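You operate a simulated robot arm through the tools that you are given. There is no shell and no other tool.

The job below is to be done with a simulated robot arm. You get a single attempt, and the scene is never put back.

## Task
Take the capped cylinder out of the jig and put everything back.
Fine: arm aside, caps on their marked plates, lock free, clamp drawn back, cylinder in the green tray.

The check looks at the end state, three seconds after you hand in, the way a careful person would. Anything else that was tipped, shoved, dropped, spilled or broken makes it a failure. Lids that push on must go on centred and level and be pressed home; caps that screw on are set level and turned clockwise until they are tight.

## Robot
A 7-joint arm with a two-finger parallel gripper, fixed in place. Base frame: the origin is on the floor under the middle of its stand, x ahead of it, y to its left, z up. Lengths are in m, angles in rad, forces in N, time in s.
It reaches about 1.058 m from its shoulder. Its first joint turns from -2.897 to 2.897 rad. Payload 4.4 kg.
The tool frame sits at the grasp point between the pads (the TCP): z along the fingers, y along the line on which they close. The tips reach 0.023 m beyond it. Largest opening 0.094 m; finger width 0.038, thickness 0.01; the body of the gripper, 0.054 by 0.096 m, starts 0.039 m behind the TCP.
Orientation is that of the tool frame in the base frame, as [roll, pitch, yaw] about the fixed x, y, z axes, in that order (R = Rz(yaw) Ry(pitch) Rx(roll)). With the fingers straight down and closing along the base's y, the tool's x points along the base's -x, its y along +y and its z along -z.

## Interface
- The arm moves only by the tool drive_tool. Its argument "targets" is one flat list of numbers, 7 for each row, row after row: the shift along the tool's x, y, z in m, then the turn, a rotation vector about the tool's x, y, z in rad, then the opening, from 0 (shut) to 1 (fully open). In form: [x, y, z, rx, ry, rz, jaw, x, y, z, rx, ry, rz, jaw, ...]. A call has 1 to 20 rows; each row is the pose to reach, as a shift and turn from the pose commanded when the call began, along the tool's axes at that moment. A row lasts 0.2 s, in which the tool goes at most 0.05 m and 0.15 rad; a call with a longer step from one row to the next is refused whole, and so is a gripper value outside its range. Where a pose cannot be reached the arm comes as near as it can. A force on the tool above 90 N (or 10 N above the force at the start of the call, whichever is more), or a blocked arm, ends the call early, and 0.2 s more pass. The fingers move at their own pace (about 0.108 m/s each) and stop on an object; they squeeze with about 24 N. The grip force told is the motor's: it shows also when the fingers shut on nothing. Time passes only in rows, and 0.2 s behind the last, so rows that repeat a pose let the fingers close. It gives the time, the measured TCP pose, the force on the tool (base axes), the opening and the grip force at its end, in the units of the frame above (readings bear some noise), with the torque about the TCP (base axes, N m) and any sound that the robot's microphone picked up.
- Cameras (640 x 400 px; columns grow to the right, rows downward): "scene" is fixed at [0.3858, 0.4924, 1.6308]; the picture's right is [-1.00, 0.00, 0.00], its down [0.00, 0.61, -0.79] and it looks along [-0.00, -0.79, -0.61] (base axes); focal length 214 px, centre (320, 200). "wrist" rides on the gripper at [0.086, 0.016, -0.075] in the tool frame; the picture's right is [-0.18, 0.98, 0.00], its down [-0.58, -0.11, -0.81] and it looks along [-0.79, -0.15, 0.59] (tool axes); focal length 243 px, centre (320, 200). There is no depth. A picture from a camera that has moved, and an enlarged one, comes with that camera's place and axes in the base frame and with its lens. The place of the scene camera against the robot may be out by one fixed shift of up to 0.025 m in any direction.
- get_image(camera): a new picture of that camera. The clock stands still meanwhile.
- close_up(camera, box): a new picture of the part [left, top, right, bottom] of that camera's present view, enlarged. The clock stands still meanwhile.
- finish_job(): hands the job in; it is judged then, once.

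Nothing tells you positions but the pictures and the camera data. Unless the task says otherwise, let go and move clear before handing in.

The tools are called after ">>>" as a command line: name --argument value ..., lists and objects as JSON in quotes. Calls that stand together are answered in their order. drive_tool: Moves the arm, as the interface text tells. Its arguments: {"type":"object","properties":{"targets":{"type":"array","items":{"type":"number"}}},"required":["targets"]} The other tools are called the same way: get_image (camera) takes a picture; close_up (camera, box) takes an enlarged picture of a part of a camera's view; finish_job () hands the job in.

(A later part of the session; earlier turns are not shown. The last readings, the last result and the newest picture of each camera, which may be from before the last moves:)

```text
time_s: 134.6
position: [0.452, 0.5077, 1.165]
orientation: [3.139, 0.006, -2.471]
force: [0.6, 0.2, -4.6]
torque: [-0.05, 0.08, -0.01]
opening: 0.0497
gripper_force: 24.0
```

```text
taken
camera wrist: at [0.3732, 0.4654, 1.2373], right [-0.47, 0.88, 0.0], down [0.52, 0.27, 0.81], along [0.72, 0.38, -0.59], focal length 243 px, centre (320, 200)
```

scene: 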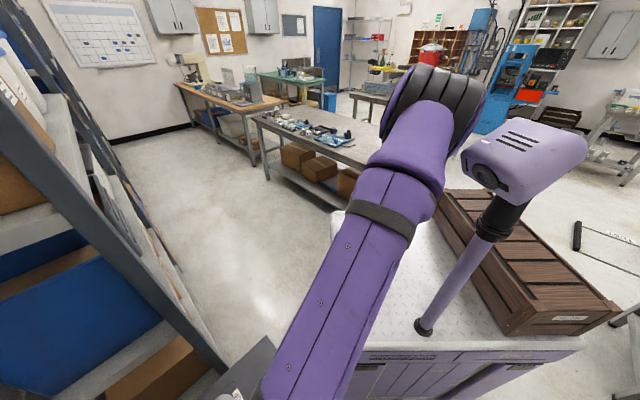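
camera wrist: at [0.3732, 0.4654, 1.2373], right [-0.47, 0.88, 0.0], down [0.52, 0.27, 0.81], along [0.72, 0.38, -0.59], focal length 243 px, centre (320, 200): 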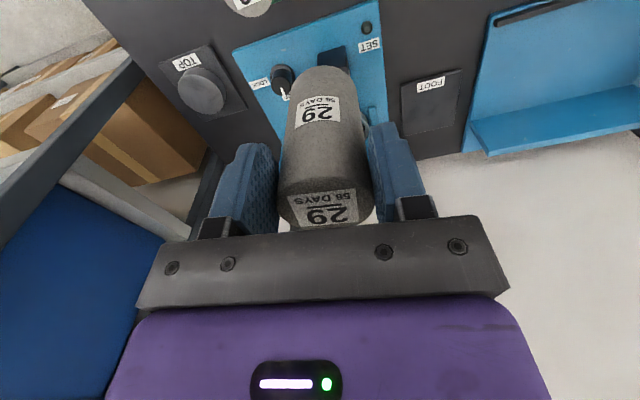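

Yaw alone doesn't do it here, but the clean cycles on the right side did gain ground; hitting the joint limit undid it. I'll repeat a clean cycle: up and right, turn back high, lower, turn forward, staying off the limit.

>>> drive_tool --targets '[-0.0012, -0.0275, -0.0364, 0, 0, 0.1286, 0, -0.0023, -0.055, -0.0729, 0, 0, 0.2571, 0, -0.0035, -0.0825, -0.1093, 0, 0, 0.3857, 0, -0.0047, -0.11, -0.1457, 0, 0, 0.5143, 0, -0.0059, -0.1375, -0.1821, 0, 0, 0.6429, 0, -0.007, -0.165, -0.2186, 0, 0, 0.7714, 0, -0.0082, -0.1925, -0.255, 0, 0, 0.9, 0, -0.0082, -0.1925, -0.255, 0, 0, 1.04, 0, -0.0082, -0.1925, -0.255, 0, 0, 1.18, 0, -0.0082, -0.1925, -0.255, 0, 0, 1.32, 0, -0.0082, -0.1925, -0.255, 0, 0, 1.46, 0, -0.0082, -0.1925, -0.255, 0, 0, 1.6, 0, -0.0082, -0.1925, -0.255, 0, 0, 1.74, 0, -0.0082, -0.1925, -0.255, 0, 0, 1.88, 0, -0.0082, -0.1925, -0.255, 0, 0, 2.02, 0, -0.0082, -0.1925, -0.255, 0, 0, 2.16, 0, -0.0082, -0.1925, -0.255, 0, 0, 2.3, 0, -0.0082, -0.1925, -0.255, 0, 0, 2.44, 0, -0.0082, -0.1925, -0.255, 0, 0, 2.58, 0, -0.0082, -0.1925, -0.255, 0, 0, 2.72, 0]'

>>> get_image --camera "scene"

```text
time_s: 138.8
position: [0.575, 0.3624, 1.4198]
orientation: [3.138, -0.004, 1.09]
force: [0.8, 0.1, -4.9]
torque: [0.06, -0.05, -0.01]
opening: 0.0495
gripper_force: 24.0
```

```text
taken
```

scene: 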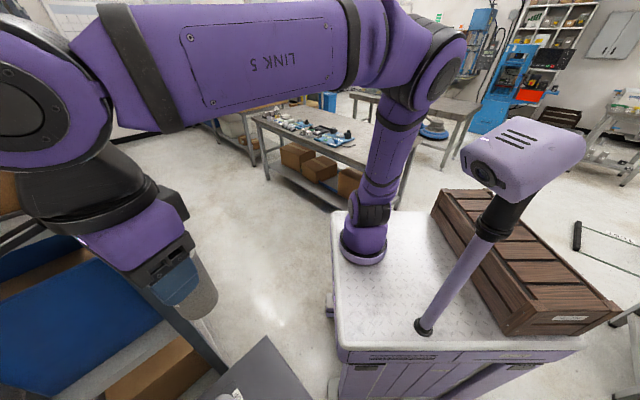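

>>> drive_tool --targets '[0, 0, 0, 0, 0, 0.14, 0, 0, 0, 0, 0, 0, 0.28, 0, 0, 0, 0, 0, 0, 0.42, 0, 0, 0, 0, 0, 0, 0.56, 0, 0, 0, 0, 0, 0, 0.7, 0, 0, 0, 0, 0, 0, 0.84, 0, 0, 0, 0.0486, 0, 0, 0.84, 0, 0, 0, 0.0971, 0, 0, 0.84, 0, 0, 0, 0.1457, 0, 0, 0.84, 0, 0, 0, 0.1943, 0, 0, 0.84, 0, 0, 0, 0.2429, 0, 0, 0.84, 0, 0, 0, 0.2914, 0, 0, 0.84, 0, 0, 0, 0.34, 0, 0, 0.84, 0]'

>>> get_image --camera "scene"

```text
time_s: 141.6
position: [0.5791, 0.3623, 1.0806]
orientation: [-3.139, -0.007, 0.251]
force: [0.3, -0.9, -4.0]
torque: [0.01, -0.04, 0.01]
opening: 0.0492
gripper_force: 23.8
```

```text
taken
```

scene: 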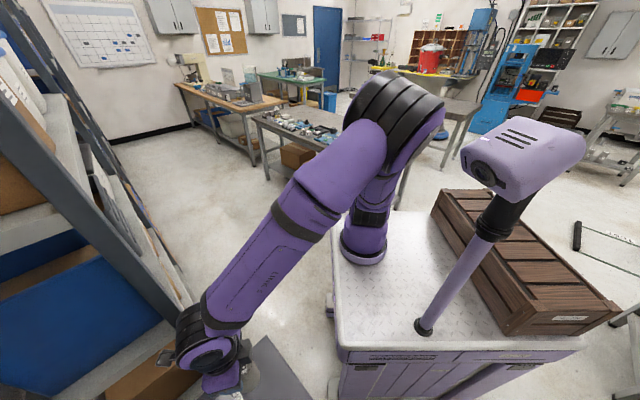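

The elbow gained a little. For a bigger gain per cycle I'll turn forward here, then go higher still for the turn back, so the forearm slopes upward there.

>>> drive_tool --targets '[0, 0, 0, 0, 0, -0.14, 0, 0, 0, 0, 0, 0, -0.28, 0, 0, 0, 0, 0, 0, -0.42, 0, 0, 0, 0, 0, 0, -0.56, 0, 0, 0, 0, 0, 0, -0.7, 0, 0, 0, 0, 0, 0, -0.84, 0, 0, 0, 0, 0, 0, -0.98, 0, 0, 0, 0, 0, 0, -1.12, 0, 0, 0, 0, 0, 0, -1.26, 0, 0, 0, 0, 0, 0, -1.4, 0, 0, 0, 0, 0, 0, -1.54, 0, 0, 0, 0, 0, 0, -1.68, 0, 0, 0, 0, 0, 0, -1.82, 0, 0, 0, 0, 0, 0, -1.96, 0, 0, 0, 0, 0, 0, -2.1, 0, 0, 0, 0, 0, 0, -2.24, 0, 0, 0, 0, 0, 0, -2.38, 0, 0, 0, 0, 0, 0, -2.52, 0, 0, 0, 0, 0, 0, -2.66, 0]'

>>> get_image --camera "scene"

>>> drive_tool --targets '[0, 0, -0.048, 0, 0, 0, 0, 0, 0, -0.096, 0, 0, 0, 0, 0, 0, -0.144, 0, 0, 0, 0, 0, 0, -0.192, 0, 0, 0, 0, 0, 0, -0.24, 0, 0, 0, 0, 0, 0, -0.288, 0, 0, 0, 0, 0, 0, -0.336, 0, 0, 0, 0, 0, 0, -0.384, 0, 0, 0, 0, 0, 0, -0.43, 0, 0, 0, 0]'

>>> get_image --camera "scene"

```text
time_s: 145.6
position: [0.5778, 0.3626, 1.0795]
orientation: [3.138, 0.003, 2.915]
force: [-0.7, 0.3, -4.0]
torque: [0.05, 0.11, 0.0]
opening: 0.0495
gripper_force: 24.0
```

```text
taken
```

scene: 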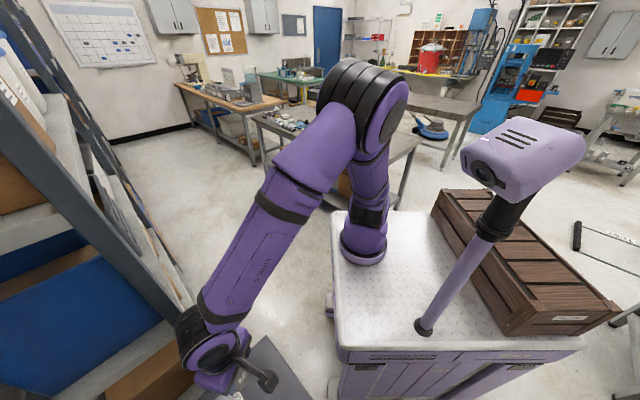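

```text
time_s: 147.6
position: [0.575, 0.3631, 1.5126]
orientation: [3.139, 0.003, 2.912]
force: [1.1, 0.2, -3.7]
torque: [-0.01, 0.06, -0.02]
opening: 0.0499
gripper_force: 24.6
```

```text
taken
```

scene: 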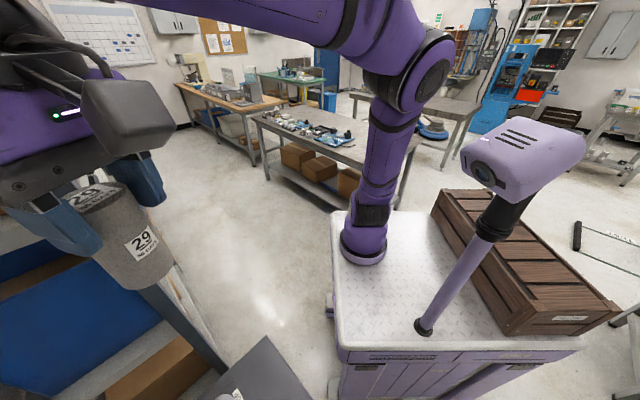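

>>> drive_tool --targets '[0, 0, 0, 0, 0, 0.14, 0, 0, 0, 0, 0, 0, 0.28, 0, 0, 0, 0, 0, 0, 0.42, 0, 0, 0, 0, 0, 0, 0.56, 0, 0, 0, 0, 0, 0, 0.7, 0, 0, 0, 0, 0, 0, 0.84, 0, 0, 0, 0, 0, 0, 0.98, 0, 0, 0, 0, 0, 0, 1.12, 0, 0, 0, 0, 0, 0, 1.26, 0, 0, 0, 0, 0, 0, 1.4, 0, 0, 0, 0, 0, 0, 1.54, 0, 0, 0, 0, 0, 0, 1.68, 0, 0, 0, 0, 0, 0, 1.82, 0, 0, 0, 0, 0, 0, 1.96, 0, 0, 0, 0, 0, 0, 2.1, 0, 0, 0, 0, 0, 0, 2.24, 0, 0, 0, 0, 0, 0, 2.38, 0, 0, 0, 0, 0, 0, 2.52, 0, 0, 0, 0, 0, 0, 2.66, 0]'

>>> get_image --camera "scene"

```text
time_s: 151.6
position: [0.5762, 0.3605, 1.5102]
orientation: [-3.14, -0.005, 0.249]
force: [0.0, 0.6, -4.4]
torque: [0.02, -0.04, -0.05]
opening: 0.0496
gripper_force: 24.3
```

```text
taken
```

scene: 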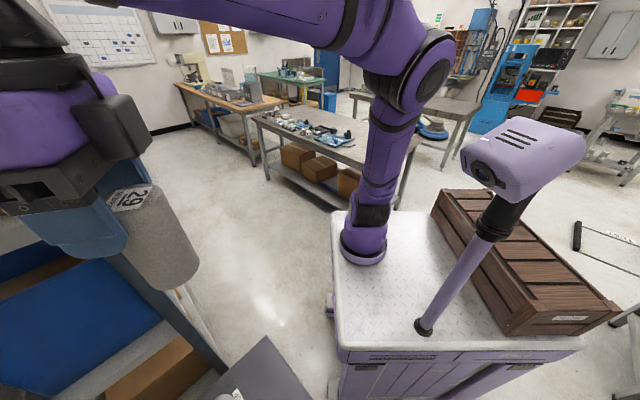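

>>> drive_tool --targets '[0, 0, 0.048, 0, 0, 0, 0, 0, 0, 0.096, 0, 0, 0, 0, 0, 0, 0.144, 0, 0, 0, 0, 0, 0, 0.192, 0, 0, 0, 0, 0, 0, 0.24, 0, 0, 0, 0, 0, 0, 0.288, 0, 0, 0, 0, 0, 0, 0.336, 0, 0, 0, 0, 0, 0, 0.384, 0, 0, 0, 0, 0, 0, 0.43, 0, 0, 0, 0]'

>>> get_image --camera "scene"

```text
time_s: 153.6
position: [0.5798, 0.3624, 1.0786]
orientation: [-3.14, -0.008, 0.251]
force: [0.6, -2.2, -3.6]
torque: [0.01, -0.05, -0.02]
opening: 0.0496
gripper_force: 23.4
```

```text
taken
```

scene: 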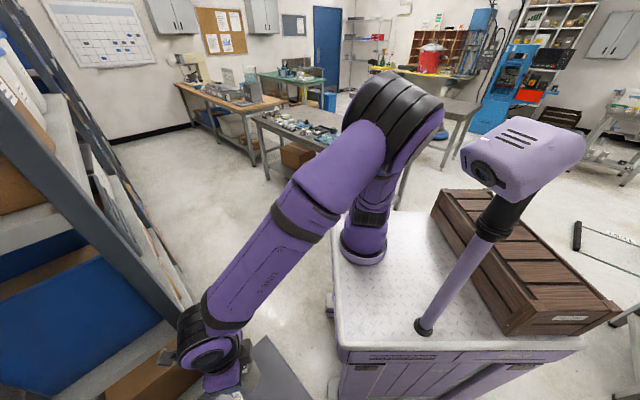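

The elbow position evidently just follows the hand pose, so cycling gains nothing. I'll go back to the starting pose and compare the arm's shape with the first picture, since from there the tray region was reached with the elbow clear.

>>> drive_tool --targets '[0, 0, -0.046, 0, 0, 0, 0, 0, 0, -0.092, 0, 0, 0, 0, 0, 0, -0.138, 0, 0, 0, 0, 0, 0, -0.184, 0, 0, 0, 0, 0, 0, -0.23, 0, 0, 0, 0, 0, 0, -0.276, 0, 0, 0, 0, 0, 0, -0.32, 0, 0, 0, 0, 0, 0, -0.32, 0, 0, -0.14, 0, 0, 0, -0.32, 0, 0, -0.28, 0, 0, 0, -0.32, 0, 0, -0.42, 0, 0, 0, -0.32, 0, 0, -0.56, 0, 0, 0, -0.32, 0, 0, -0.7, 0, 0, 0, -0.32, 0, 0, -0.84, 0, 0, 0, -0.32, 0, 0, -0.98, 0, 0, 0, -0.32, 0, 0, -1.12, 0, 0, 0, -0.32, 0, 0, -1.26, 0, 0, 0, -0.32, 0, 0, -1.4, 0, 0, 0, -0.32, 0, 0, -1.54, 0, 0, 0, -0.32, 0, 0, -1.68, 0, 0, 0, -0.32, 0, 0, -1.82, 0]'

>>> get_image --camera "scene"

```text
time_s: 157.8
position: [0.5764, 0.3615, 1.4002]
orientation: [3.136, -0.001, 2.074]
force: [0.5, -0.5, -4.4]
torque: [0.05, 0.01, 0.01]
opening: 0.0496
gripper_force: 24.0
```

```text
taken
```

scene: 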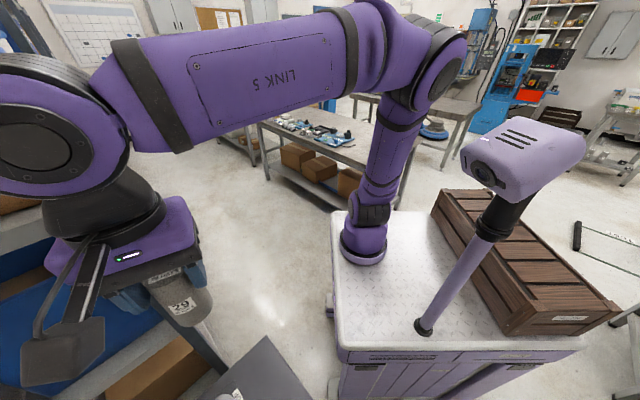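

>>> drive_tool --targets '[0.0037, -0.0308, 0, 0, 0, -0.133, 0, 0.0075, -0.0615, 0, 0, 0, -0.267, 0, 0.0112, -0.0923, 0, 0, 0, -0.4, 0, 0.015, -0.1231, 0, 0, 0, -0.533, 0, 0.0187, -0.1538, 0, 0, 0, -0.667, 0, 0.0225, -0.1846, 0, 0, 0, -0.8, 0, 0.0262, -0.2153, 0, 0, 0, -0.933, 0, 0.03, -0.2461, 0, 0, 0, -1.067, 0]'

>>> get_image --camera "scene"

>>> get_image --camera "wrist"

```text
time_s: 159.6
position: [0.3453, 0.2694, 1.3982]
orientation: [3.138, 0.004, 3.14]
force: [0.8, -0.9, -4.9]
torque: [0.01, 0.08, -0.01]
opening: 0.0494
gripper_force: 24.2
```

```text
taken
```

scene: 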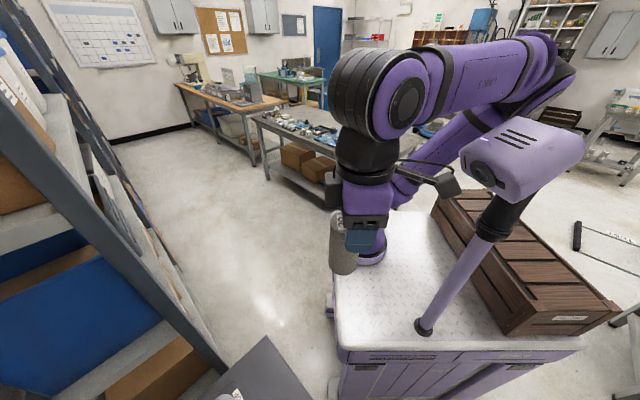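

```text
taken
camera wrist: at [0.2582, 0.2841, 1.4719], right [0.19, 0.98, 0.0], down [0.58, -0.11, 0.81], along [0.79, -0.15, -0.59], focal length 243 px, centre (320, 200)
```

wrist: 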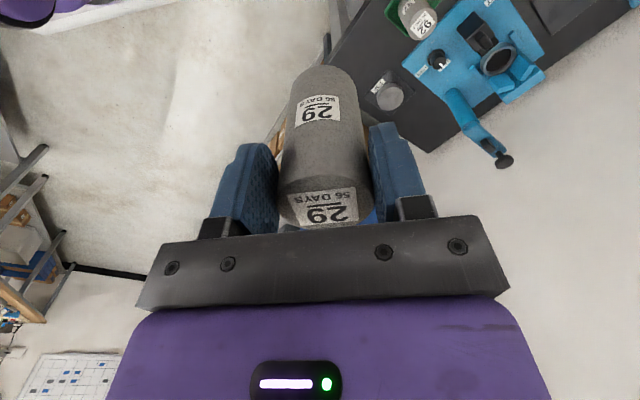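

From this pose the elbow sits left of where it began, so the arm has kept an offset from passing a joint limit the other way. Turning far in the opposite direction should undo it. I'll go back out to the right, high up, and turn clockwise as far as it goes.

>>> drive_tool --targets '[-0.0393, 0.0129, 0, 0, 0, 0.13, 0, -0.0786, 0.0257, 0, 0, 0, 0.26, 0, -0.1179, 0.0386, 0, 0, 0, 0.39, 0, -0.1571, 0.0514, 0, 0, 0, 0.52, 0, -0.1964, 0.0643, 0, 0, 0, 0.65, 0, -0.2357, 0.0771, 0, 0, 0, 0.78, 0, -0.275, 0.09, 0, 0, 0, 0.91, 0, -0.275, 0.09, 0, 0, 0, 1.05, 0, -0.275, 0.09, 0, 0, 0, 1.19, 0, -0.275, 0.09, 0, 0, 0, 1.33, 0, -0.275, 0.09, 0, 0, 0, 1.47, 0, -0.275, 0.09, 0, 0, 0, 1.61, 0, -0.275, 0.09, 0, 0, 0, 1.75, 0, -0.275, 0.09, 0, 0, 0, 1.89, 0, -0.275, 0.09, 0, 0, 0, 2.03, 0, -0.275, 0.09, 0, 0, 0, 2.17, 0, -0.275, 0.09, 0, 0, 0, 2.31, 0, -0.275, 0.09, 0, 0, 0, 2.45, 0, -0.275, 0.09, 0, 0, 0, 2.59, 0, -0.275, 0.09, 0, 0, 0, 2.73, 0]'

>>> drive_tool --targets '[0, 0, 0, 0, 0, 0.14, 0, 0, 0, 0, 0, 0, 0.28, 0, 0, 0, 0, 0, 0, 0.42, 0, 0, 0, 0, 0, 0, 0.56, 0, 0, 0, 0, 0, 0, 0.7, 0, 0, 0, 0, 0, 0, 0.84, 0, 0, 0, 0, 0, 0, 0.98, 0, 0, 0, 0, 0, 0, 1.12, 0, 0, 0, 0, 0, 0, 1.26, 0, 0, 0, 0, 0, 0, 1.4, 0, 0, 0, 0, 0, 0, 1.54, 0, 0, 0, 0, 0, 0, 1.68, 0, 0, 0, 0, 0, 0, 1.82, 0, 0, 0, 0, 0, 0, 1.96, 0]'

>>> get_image --camera "scene"

```text
time_s: 163.8
position: [0.6207, 0.3585, 1.3988]
orientation: [-3.141, -0.005, 0.407]
force: [0.3, 0.0, -4.1]
torque: [-0.02, -0.04, 0.0]
opening: 0.0495
gripper_force: 23.2
```

```text
time_s: 167.0
position: [0.6445, 0.3294, 1.4086]
orientation: [-3.138, 0.025, -1.612]
force: [0.2, 1.9, -5.9]
torque: [-0.11, -0.01, 0.0]
opening: 0.0496
gripper_force: 24.4
stopped in row 14: the arm was blocked; the commanded pose is now the measured one
```

```text
taken
```

scene: 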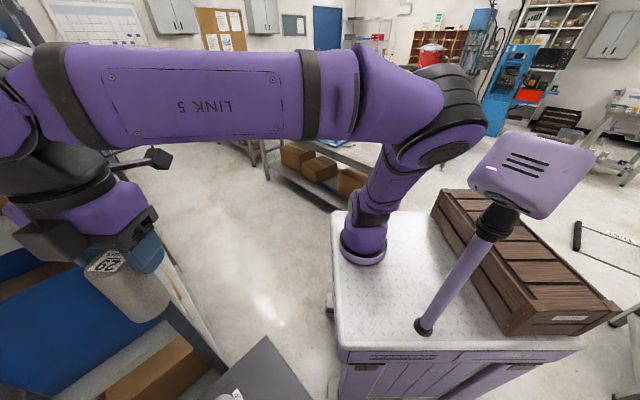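

Turning that way only pushes the elbow left, and the head yields and springs back. A different approach suits better: set the cylinder down on the free bare table area right of the tray, then regrip it with the hand leaning right so the elbow stays clear. First I'll level the hand and turn back.

>>> drive_tool --targets '[0, 0, 0, -0.003, 0.025, 0, 0, 0, 0, 0, -0.003, 0.025, 0, 0]'

>>> drive_tool --targets '[0, 0, 0, 0, 0, -0.14, 0, 0, 0, 0, 0, 0, -0.28, 0, 0, 0, 0, 0, 0, -0.42, 0, 0, 0, 0, 0, 0, -0.56, 0, 0, 0, 0, 0, 0, -0.7, 0, 0, 0, 0, 0, 0, -0.84, 0, 0, 0, 0, 0, 0, -0.98, 0, 0, 0, 0, 0, 0, -1.12, 0, 0, 0, 0, 0, 0, -1.26, 0, 0, 0, 0, 0, 0, -1.4, 0, 0, 0, 0, 0, 0, -1.54, 0, 0, 0, 0, 0, 0, -1.68, 0, 0, 0, 0, 0, 0, -1.82, 0, 0, 0, 0, 0, 0, -1.96, 0, 0, 0, 0, 0, 0, -2.1, 0, 0, 0, 0, 0, 0, -2.24, 0, 0, 0, 0, 0, 0, -2.38, 0, 0, 0, 0, 0, 0, -2.52, 0, 0, 0, 0, 0, 0, -2.66, 0, 0, 0, 0, 0, 0, -2.8, 0]'

>>> get_image --camera "scene"

```text
time_s: 167.6
position: [0.6443, 0.332, 1.4079]
orientation: [-3.139, -0.002, -1.611]
force: [0.3, -1.2, -4.7]
torque: [-0.06, -0.02, 0.0]
opening: 0.0495
gripper_force: 23.9
```

```text
time_s: 171.8
position: [0.6424, 0.3369, 1.404]
orientation: [3.136, 0.008, 1.198]
force: [0.1, 0.9, -4.6]
torque: [0.04, -0.03, 0.0]
opening: 0.0498
gripper_force: 24.0
```

```text
taken
```

scene: 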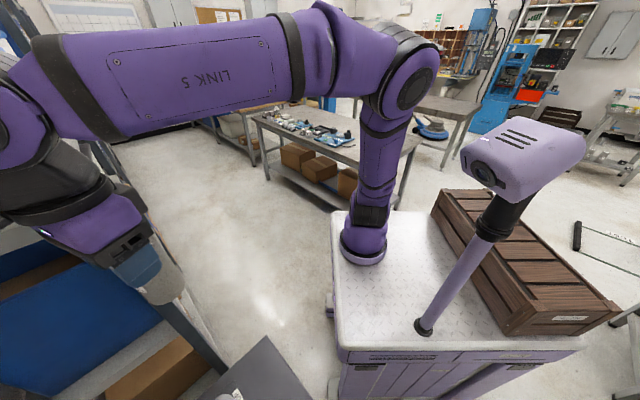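

>>> drive_tool --targets '[-0.001, -0.0108, 0.0278, 0, 0, -0.1287, 0, -0.002, -0.0216, 0.0556, 0, 0, -0.2573, 0, -0.003, -0.0324, 0.0833, 0, 0, -0.386, 0, -0.004, -0.0432, 0.1111, 0, 0, -0.5147, 0, -0.0051, -0.0541, 0.1389, 0, 0, -0.6433, 0, -0.0061, -0.0649, 0.1667, 0, 0, -0.772, 0, -0.0071, -0.0757, 0.1944, 0, 0, -0.9007, 0, -0.0081, -0.0865, 0.2222, 0, 0, -1.0293, 0, -0.0091, -0.0973, 0.25, 0, 0, -1.158, 0]'

>>> get_image --camera "wrist"

>>> get_image --camera "scene"

```text
time_s: 173.8
position: [0.5503, 0.361, 1.1533]
orientation: [-3.135, 0.009, 2.355]
force: [0.2, -0.3, -4.9]
torque: [0.06, 0.02, -0.01]
opening: 0.0496
gripper_force: 24.4
```

```text
taken
camera wrist: at [0.4995, 0.4328, 1.2256], right [0.83, 0.56, 0.0], down [0.33, -0.48, 0.81], along [0.46, -0.67, -0.58], focal length 243 px, centre (320, 200)
```

wrist: 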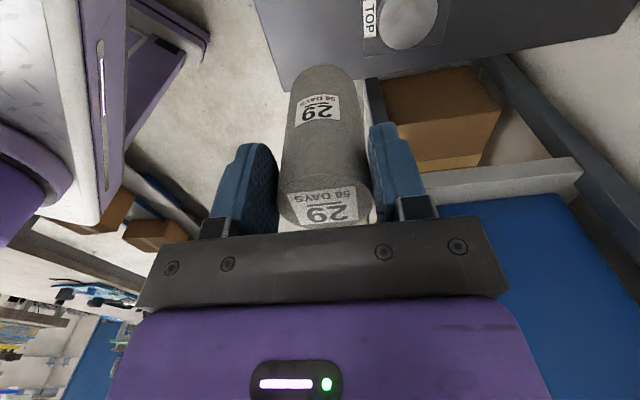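

```text
taken
```

scene: 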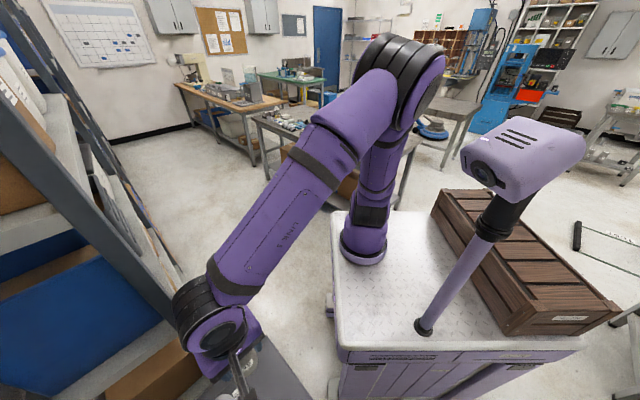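

The table area below is bare, with its near edge at u 0.56 and the TOP plate starting at u 0.687. I'll lower the cylinder there.

>>> drive_tool --targets '[0, 0, 0.04, 0, 0, 0, 0, 0, 0, 0.08, 0, 0, 0, 0, 0, 0, 0.12, 0, 0, 0, 0, 0, 0, 0.15, 0, 0, 0, 0, 0, 0, 0.17, 0, 0, 0, 0, 0, 0, 0.17, 0, 0, 0, 0]'

>>> get_image --camera "wrist"

>>> get_image --camera "scene"

```text
time_s: 175.2
position: [0.5483, 0.3587, 0.983]
orientation: [-3.135, 0.008, 2.352]
force: [0.9, 0.1, -3.7]
torque: [0.06, 0.07, 0.0]
opening: 0.0496
gripper_force: 23.8
```

```text
taken
camera wrist: at [0.4988, 0.4317, 1.0563], right [0.83, 0.56, 0.0], down [0.33, -0.48, 0.81], along [0.45, -0.67, -0.58], focal length 243 px, centre (320, 200)
```

wrist: 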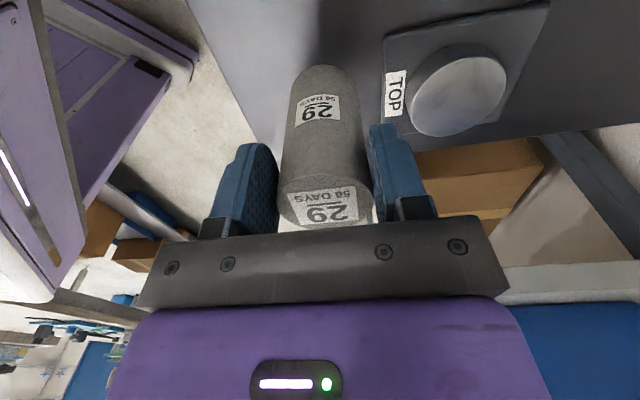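

```text
taken
```

scene: 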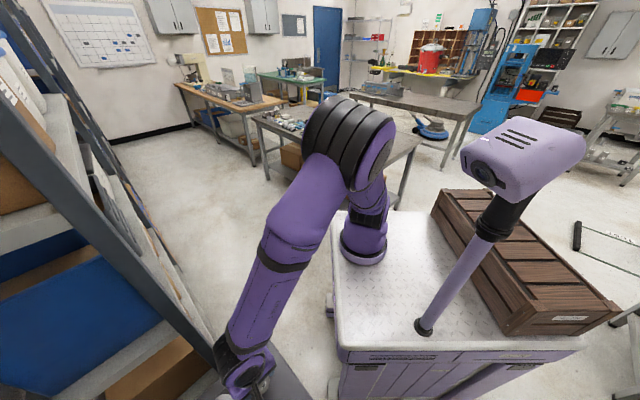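

At this low height and yaw the elbow sits well to the right, so no set-down is needed: I can approach the middle slot low, from the jig side, over the tray's far wall and past 92. I'll raise slightly and go by way of u 0.695.

>>> drive_tool --targets '[0, 0, -0.022, 0, 0, 0, 0, 0.011, 0.018, -0.022, 0, 0, 0, 0, 0.022, 0.036, -0.022, 0, 0, 0, 0, 0.034, 0.0536, -0.022, 0, 0, 0, 0, 0.067, 0.0536, -0.022, 0, 0, 0, 0, 0.1, 0.0536, -0.022, 0, 0, 0, 0]'

>>> get_image --camera "wrist"

>>> get_image --camera "scene"

```text
time_s: 176.6
position: [0.5185, 0.4662, 1.0041]
orientation: [-3.134, 0.009, 2.351]
force: [1.3, -0.2, -4.0]
torque: [0.05, 0.05, -0.03]
opening: 0.0498
gripper_force: 23.7
```

```text
taken
camera wrist: at [0.4679, 0.5388, 1.0771], right [0.83, 0.56, 0.0], down [0.33, -0.48, 0.81], along [0.45, -0.67, -0.58], focal length 243 px, centre (320, 200)
```

wrist: 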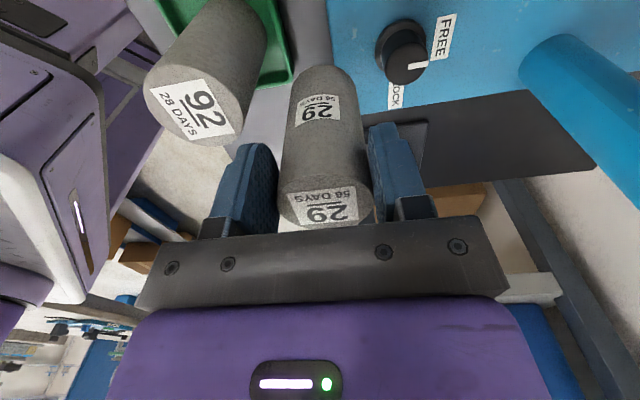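

```text
taken
```

scene: 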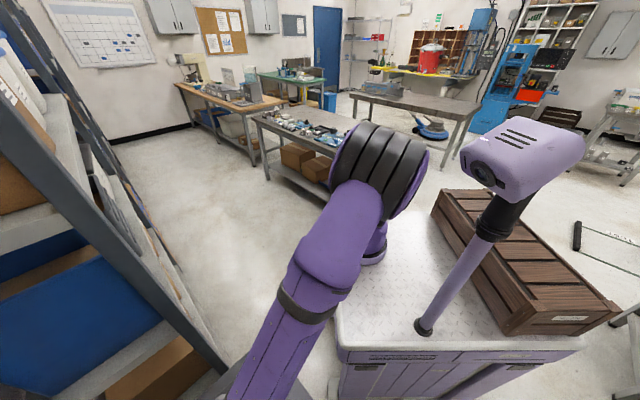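

The elbow is well clear now. I'll continue along to line up beside the empty middle slot.

>>> drive_tool --targets '[0.0345, 0, 0, 0, 0, 0, 0, 0.069, 0, 0, 0, 0, 0, 0, 0.1035, 0, 0, 0, 0, 0, 0, 0.1035, 0, 0, 0, 0, 0, 0]'

>>> get_image --camera "wrist"

>>> get_image --camera "scene"

```text
time_s: 177.6
position: [0.4439, 0.5411, 1.0019]
orientation: [-3.134, 0.008, 2.353]
force: [0.4, 1.0, -4.8]
torque: [0.02, 0.07, -0.03]
opening: 0.0498
gripper_force: 24.0
```

```text
taken
camera wrist: at [0.3936, 0.6132, 1.0751], right [0.83, 0.56, -0.01], down [0.33, -0.48, 0.81], along [0.45, -0.67, -0.58], focal length 243 px, centre (320, 200)
```

wrist: 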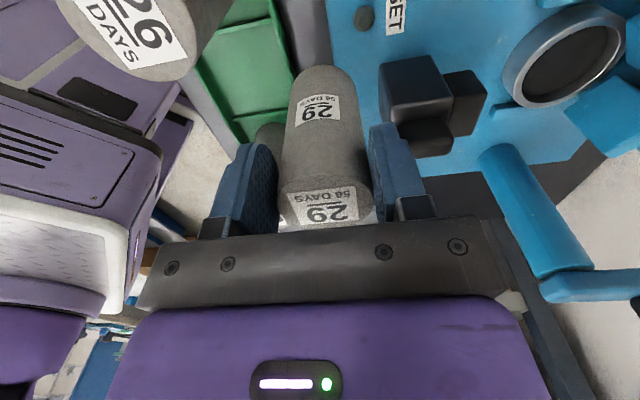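

```text
taken
```

scene: 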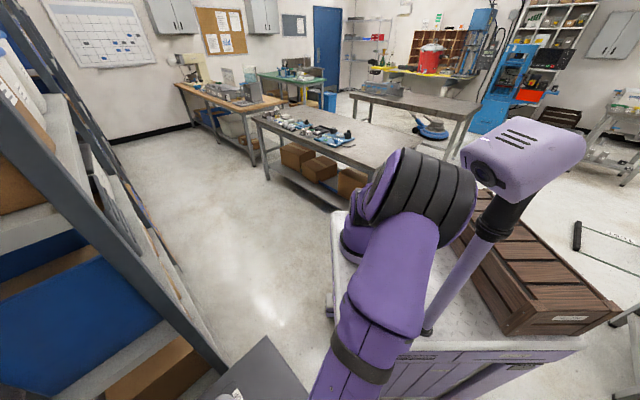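

>>> close_up --camera "wrist" --box '[150, 0, 350, 150]'

```text
2.67 times, centred on (250, 75) of wrist
camera zoom: at [0.3936, 0.6132, 1.0751], right [0.83, 0.56, -0.01], down [0.33, -0.48, 0.81], along [0.45, -0.67, -0.58], focal length 647 px, centre (507, 533)
```

zoom: 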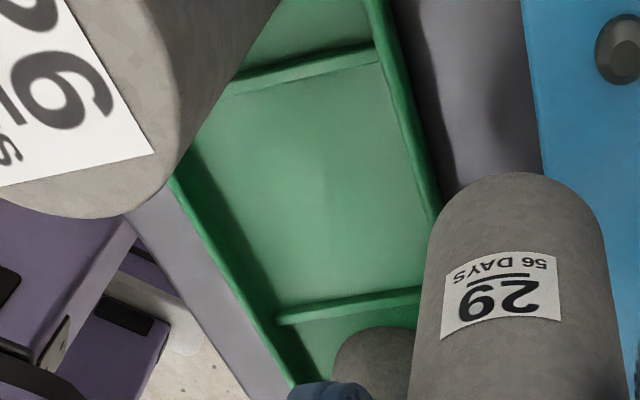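

The middle slot is in clear view, centre near u 0.629, v 0.062 with about 8 mm to spare all round. I'll turn a little to favour the elbow, level the hand, and slide in halfway.

>>> drive_tool --targets '[0, 0, 0, -0.004, 0.004, -0.125, 0, 0, 0, 0, -0.0078, 0.0078, -0.25, 0, 0.001, -0.018, 0, -0.0078, 0.0078, -0.25, 0, 0.0015, -0.035, 0, -0.0078, 0.0078, -0.25, 0]'

>>> get_image --camera "scene"

>>> get_image --camera "wrist"

```text
time_s: 178.6
position: [0.4187, 0.5174, 1.0031]
orientation: [3.14, 0.0, 2.605]
force: [1.0, -0.3, -4.8]
torque: [0.02, 0.02, 0.01]
opening: 0.0496
gripper_force: 24.1
```

```text
taken
```

scene: 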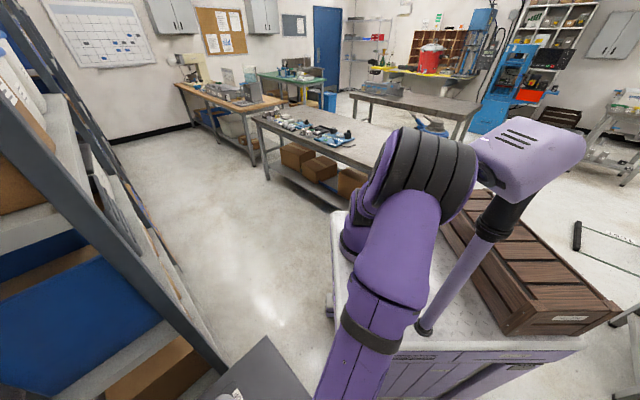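

```text
taken
camera wrist: at [0.3515, 0.5749, 1.0781], right [0.66, 0.75, 0.0], down [0.44, -0.39, 0.81], along [0.6, -0.53, -0.59], focal length 243 px, centre (320, 200)
```

wrist: 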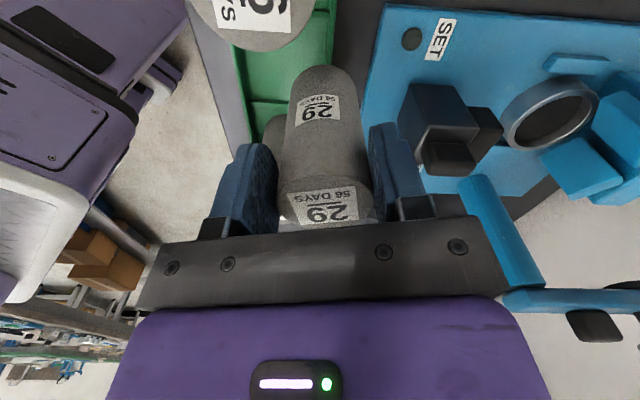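

>>> drive_tool --targets '[0.005, -0.017, 0, 0, 0, 0, 0, 0.0101, -0.0338, 0, 0, 0, 0, 0, 0.0101, -0.0338, 0, 0, 0, 0, 0]'

>>> get_image --camera "scene"

>>> get_image --camera "wrist"

```text
time_s: 179.4
position: [0.4047, 0.4897, 1.0032]
orientation: [3.14, 0.0, 2.581]
force: [-1.2, 0.2, -4.3]
torque: [0.0, 0.07, 0.01]
opening: 0.0497
gripper_force: 24.0
```

```text
taken
```

scene: 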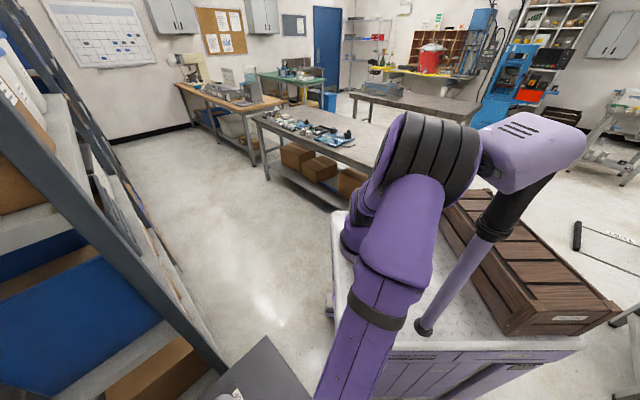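

```text
taken
camera wrist: at [0.3391, 0.5481, 1.0773], right [0.68, 0.73, 0.0], down [0.43, -0.4, 0.81], along [0.59, -0.55, -0.59], focal length 243 px, centre (320, 200)
```

wrist: 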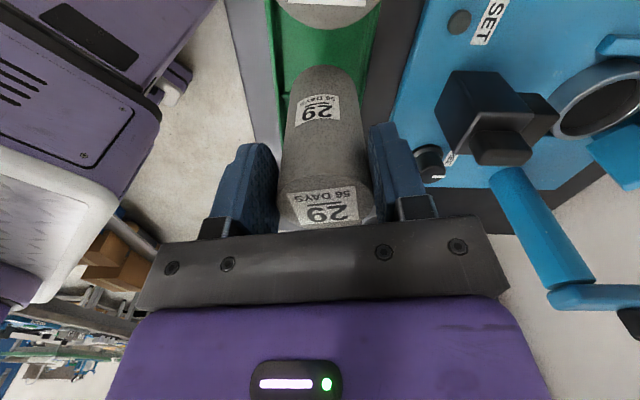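

There's light contact at the elbow, leaving the hand about 1 cm short along the tray. Lowering draws the elbow forward and down, so I'll lower slightly, still above the dividers, and see if the pose recovers.

>>> drive_tool --targets '[0, 0, 0.008, 0, 0, 0, 0, 0, 0, 0.016, 0, 0, 0, 0, 0, 0, 0.016, 0, 0, 0, 0]'

>>> get_image --camera "scene"

>>> close_up --camera "wrist" --box '[220, 0, 420, 150]'

```text
time_s: 180.2
position: [0.4014, 0.4908, 0.9874]
orientation: [3.141, 0.0, 2.586]
force: [-0.6, 0.0, -3.7]
torque: [0.05, 0.06, 0.01]
opening: 0.0496
gripper_force: 24.3
```

```text
taken
```

scene: 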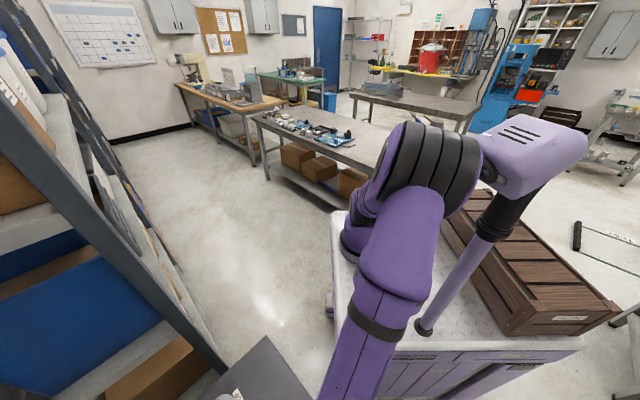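

```text
2.67 times, centred on (320, 75) of wrist
camera zoom: at [0.3355, 0.5492, 1.062], right [0.68, 0.74, 0.0], down [0.44, -0.4, 0.81], along [0.6, -0.54, -0.59], focal length 647 px, centre (320, 533)
```

zoom: 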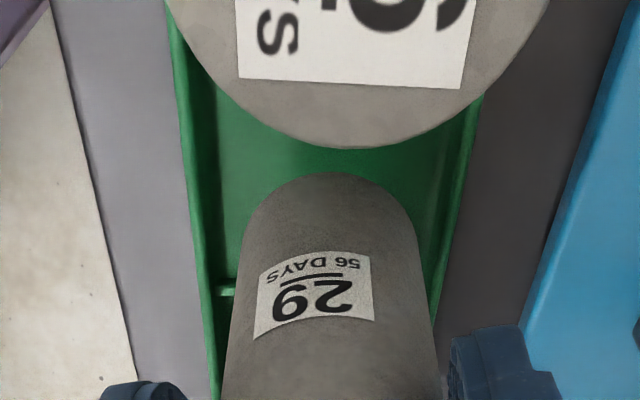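

>>> drive_tool --targets '[0.004, 0.001, 0.003, 0, 0, -0.06, 0, 0.008, 0.002, 0.006, 0, 0, -0.12, 0, 0.008, 0.002, 0.006, 0, 0, -0.12, 0]'

>>> get_image --camera "scene"

>>> get_image --camera "wrist"

```text
time_s: 181.0
position: [0.3876, 0.4991, 0.9825]
orientation: [-3.141, 0.0, 2.718]
force: [0.1, 0.6, -3.8]
torque: [0.0, 0.04, -0.03]
opening: 0.0494
gripper_force: 23.9
```

```text
taken
```

scene: 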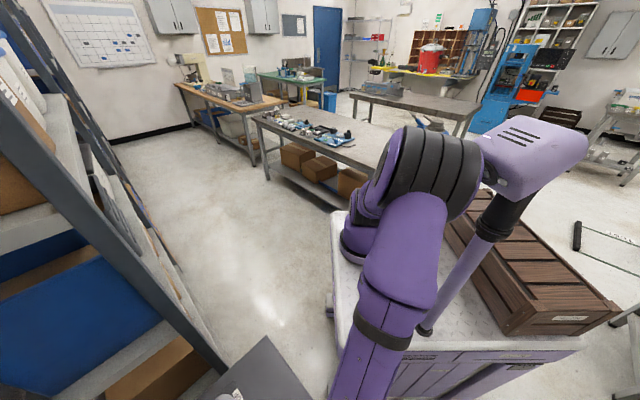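

```text
taken
camera wrist: at [0.3159, 0.5484, 1.056], right [0.57, 0.82, 0.0], down [0.48, -0.34, 0.81], along [0.66, -0.46, -0.59], focal length 243 px, centre (320, 200)
```

wrist: 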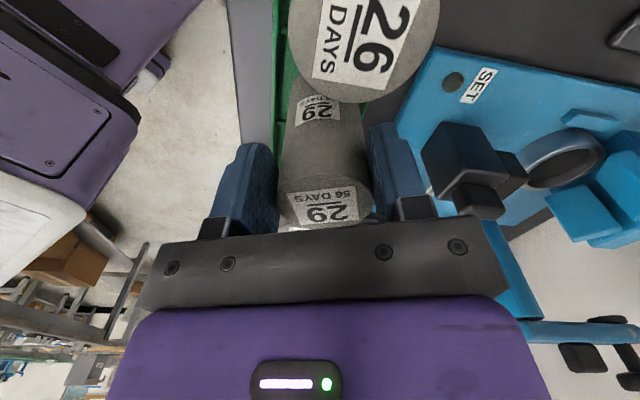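

The hand reached its commanded pose and the elbow contact is relieved. A 5 mm shift centres the cylinder in the slot, and then I'll lower gently to the floor of the tray.

>>> drive_tool --targets '[-0.0047, -0.0018, 0, 0, 0, 0, 0, -0.0047, -0.0018, 0.004, 0, 0, 0, 0, -0.0047, -0.0018, 0.008, 0, 0, 0, 0, -0.0047, -0.0018, 0.01, 0, 0, 0, 0]'

>>> close_up --camera "wrist" --box '[220, 0, 420, 150]'

```text
time_s: 182.0
position: [0.3897, 0.4961, 0.971]
orientation: [-3.14, 0.001, 2.724]
force: [-0.1, 0.3, -4.9]
torque: [0.03, 0.08, 0.01]
opening: 0.0496
gripper_force: 23.7
```

```text
2.67 times, centred on (320, 75) of wrist
camera zoom: at [0.3159, 0.5447, 1.0454], right [0.57, 0.82, 0.0], down [0.49, -0.34, 0.81], along [0.66, -0.46, -0.59], focal length 647 px, centre (320, 533)
```

zoom: 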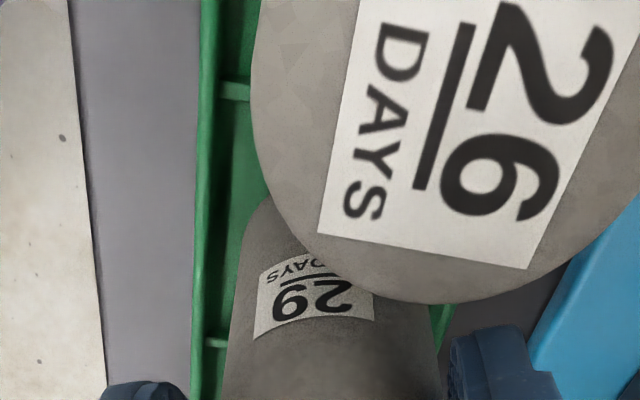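

Both dividers are visible and the cylinder is centred between them with 8–12 mm either side. I'll lower to contact.

>>> drive_tool --targets '[0, 0, 0.002, 0, 0, 0, 0, 0, 0, 0.004, 0, 0, 0, 0]'

>>> drive_tool --targets '[0, 0, 0.0015, 0, 0, 0, 0, 0, 0, 0.003, 0, 0, 0, 0]'

```text
time_s: 182.6
position: [0.3886, 0.4972, 0.9672]
orientation: [3.141, 0.0, 2.722]
force: [-0.2, 0.8, -4.0]
torque: [0.02, 0.06, 0.03]
opening: 0.0497
gripper_force: 24.0
```

```text
time_s: 183.2
position: [0.3875, 0.4955, 0.9661]
orientation: [3.139, 0.0, 2.722]
force: [0.6, -0.5, -4.3]
torque: [0.0, 0.06, -0.02]
opening: 0.0494
gripper_force: 23.9
```

>>> drive_tool --targets '[0, 0, 0.0015, 0, 0, 0, 0, 0, 0, 0.003, 0, 0, 0, 0]'

>>> drive_tool --targets '[0, 0, 0.0015, 0, 0, 0, 0, 0, 0, 0.003, 0, 0, 0, 0]'

```text
time_s: 183.8
position: [0.3886, 0.4951, 0.9623]
orientation: [-3.141, -0.001, 2.724]
force: [0.7, -0.6, -4.6]
torque: [0.05, 0.03, 0.01]
opening: 0.0496
gripper_force: 24.3
```

```text
time_s: 184.4
position: [0.3902, 0.4958, 0.9613]
orientation: [3.138, 0.0, 2.723]
force: [-0.4, -2.6, 12.1]
torque: [-0.38, 0.34, 0.01]
opening: 0.0497
gripper_force: 23.9
```

Contact with the tray floor. I'll ease off, open part way, and lift straight up.

>>> drive_tool --targets '[0, 0, -0.001, 0, 0, 0, 0, 0, 0, -0.001, 0, 0, 0, 0.6, 0, 0, -0.001, 0, 0, 0, 0.7, 0, 0, -0.001, 0, 0, 0, 0.7]'

>>> close_up --camera "wrist" --box '[200, 0, 440, 240]'

```text
time_s: 185.4
position: [0.3895, 0.4949, 0.9601]
orientation: [-3.141, -0.001, 2.722]
force: [0.2, 0.0, -0.7]
torque: [0.06, -0.01, -0.01]
opening: 0.0655
gripper_force: 0.1
```

```text
1.67 times, centred on (320, 120) of wrist
camera zoom: at [0.3162, 0.5444, 1.0332], right [0.57, 0.82, 0.0], down [0.49, -0.34, 0.81], along [0.66, -0.46, -0.59], focal length 404 px, centre (320, 333)
```

zoom: 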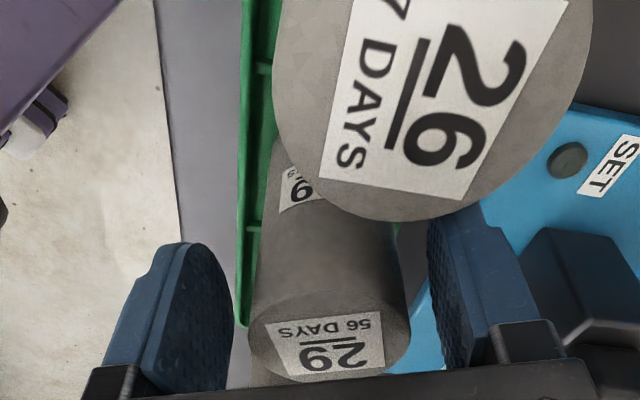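

The cylinder stands free with clear gaps to the fingers. I'll lift away.

>>> drive_tool --targets '[0, 0, -0.015, 0, 0, 0, 0.7, 0, 0, -0.035, 0, 0, 0, 0.7, 0, 0, -0.06, 0, 0, 0, 0.7, 0, 0, -0.09, 0, 0, 0, 0.7, 0, 0, -0.12, 0, 0, 0, 0.8]'

>>> get_image --camera "wrist"

>>> get_image --camera "scene"

```text
time_s: 186.6
position: [0.3942, 0.4938, 1.0838]
orientation: [3.135, -0.003, 2.717]
force: [1.0, 0.1, -0.7]
torque: [-0.02, 0.1, 0.0]
opening: 0.0748
gripper_force: 0.1
```

```text
taken
camera wrist: at [0.3211, 0.5425, 1.1589], right [0.57, 0.82, 0.01], down [0.48, -0.34, 0.8], along [0.66, -0.46, -0.59], focal length 243 px, centre (320, 200)
```

wrist: 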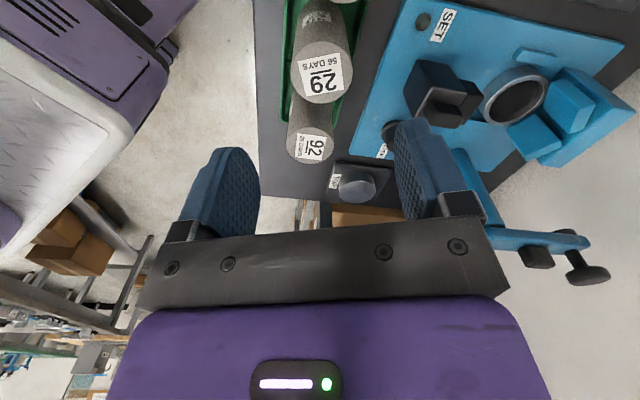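

```text
taken
```

scene: 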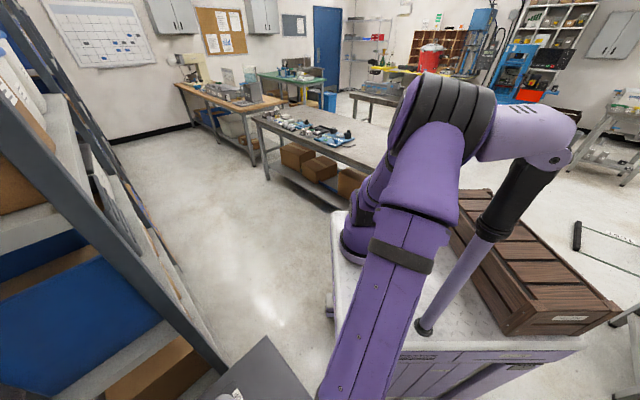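

Cylinder 29 stands in the middle slot between 92 and 26. Now for the foot cap: I'll move out to the jig, which also frees the mast head, and look at the cap's surroundings.

>>> drive_tool --targets '[-0.0177, 0.0394, -0.0165, 0, 0, 0.09, 1, -0.0354, 0.0787, -0.033, 0, 0, 0.18, 1, -0.053, 0.118, -0.0495, 0, 0, 0.27, 1, -0.0707, 0.1574, -0.066, 0, 0, 0.36, 1, -0.0707, 0.1574, -0.066, 0, 0, 0.36, 1]'

>>> get_image --camera "wrist"

>>> get_image --camera "scene"

```text
time_s: 187.8
position: [0.5183, 0.6094, 1.1486]
orientation: [3.14, -0.002, 2.364]
force: [0.5, 0.2, 0.2]
torque: [0.0, -0.03, 0.02]
opening: 0.0943
gripper_force: 0.2
```

```text
taken
camera wrist: at [0.4672, 0.6801, 1.2218], right [0.82, 0.57, 0.0], down [0.34, -0.49, 0.81], along [0.46, -0.66, -0.59], focal length 243 px, centre (320, 200)
```

wrist: 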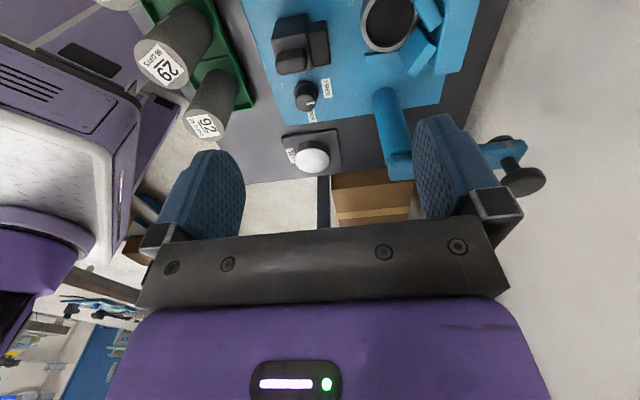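

```text
taken
```

scene: 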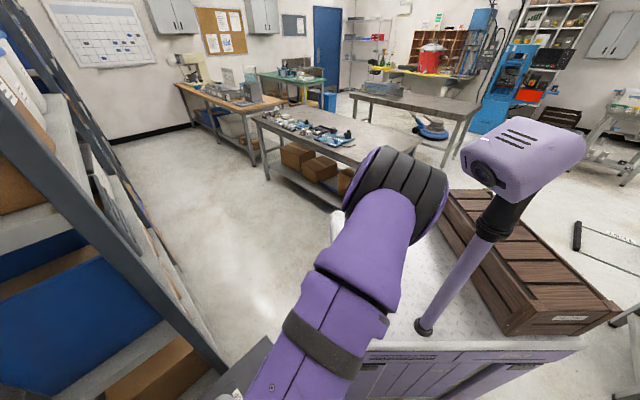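

>>> close_up --camera "wrist" --box '[340, 0, 500, 100]'

>>> close_up --camera "wrist" --box '[120, 0, 340, 180]'

```text
4.00 times, centred on (420, 50) of wrist
camera zoom: at [0.4672, 0.6801, 1.2218], right [0.82, 0.57, 0.0], down [0.34, -0.49, 0.81], along [0.46, -0.66, -0.59], focal length 970 px, centre (-80, 800)
```

zoom: 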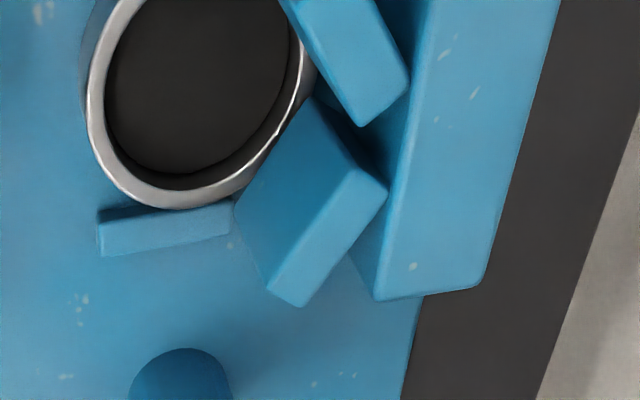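

```text
2.22 times, centred on (230, 90) of wrist
camera zoom: at [0.4672, 0.6801, 1.2218], right [0.82, 0.57, 0.0], down [0.34, -0.49, 0.81], along [0.46, -0.66, -0.59], focal length 539 px, centre (520, 444)
```

zoom: 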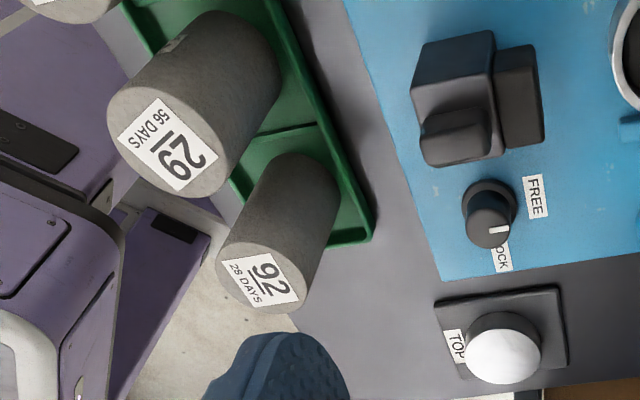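

The foot cap sits under the V-block's overhanging wings, between two low guide bars, so it must be drawn towards the robot before lifting. I plan to pinch its robot-side wall with one finger inside the cup. First, a better look from the left.

>>> drive_tool --targets '[0.0219, 0.0175, 0.0133, 0, 0, 0, 1, 0.0437, 0.0351, 0.0267, 0, 0, 0, 1, 0.0656, 0.0526, 0.04, 0, 0, 0, 1, 0.0656, 0.0526, 0.04, 0, 0, 0, 1]'

>>> get_image --camera "wrist"

>>> close_up --camera "wrist" --box '[260, 0, 430, 130]'

>>> get_image --camera "scene"

```text
time_s: 188.8
position: [0.5076, 0.6926, 1.1055]
orientation: [3.141, 0.0, 2.363]
force: [0.2, 0.2, -0.1]
torque: [0.0, -0.01, 0.0]
opening: 0.0938
gripper_force: 0.0
```

```text
taken
camera wrist: at [0.4564, 0.7644, 1.1793], right [0.82, 0.57, 0.0], down [0.34, -0.49, 0.81], along [0.46, -0.66, -0.59], focal length 243 px, centre (320, 200)
```

wrist: 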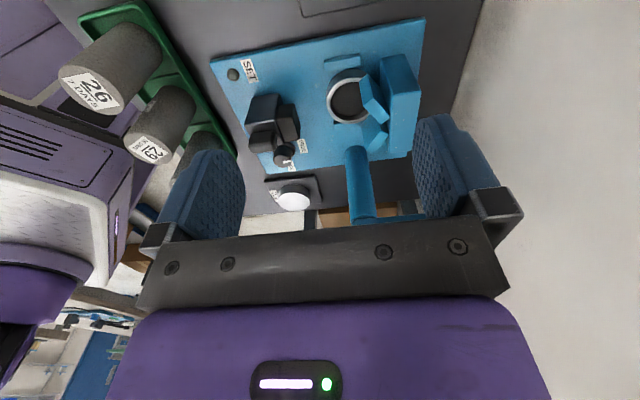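

```text
3.08 times, centred on (345, 65) of wrist
camera zoom: at [0.4564, 0.7644, 1.1793], right [0.82, 0.57, 0.0], down [0.34, -0.49, 0.81], along [0.46, -0.66, -0.59], focal length 746 px, centre (243, 615)
```

zoom: 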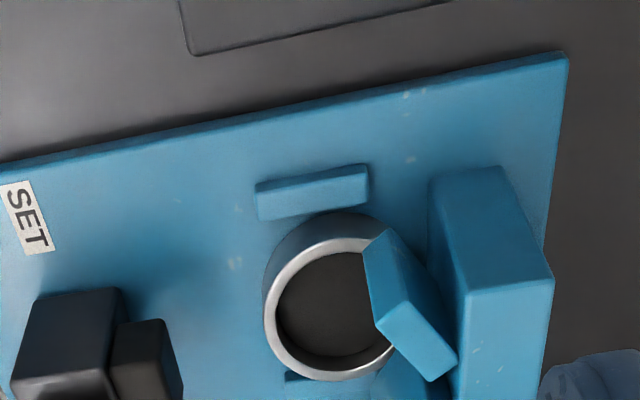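

```text
taken
```

scene: 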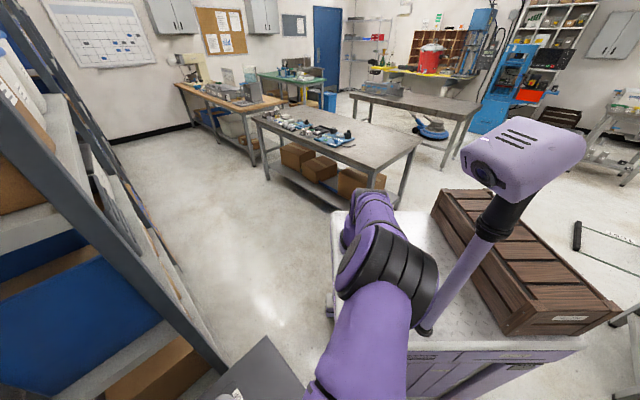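

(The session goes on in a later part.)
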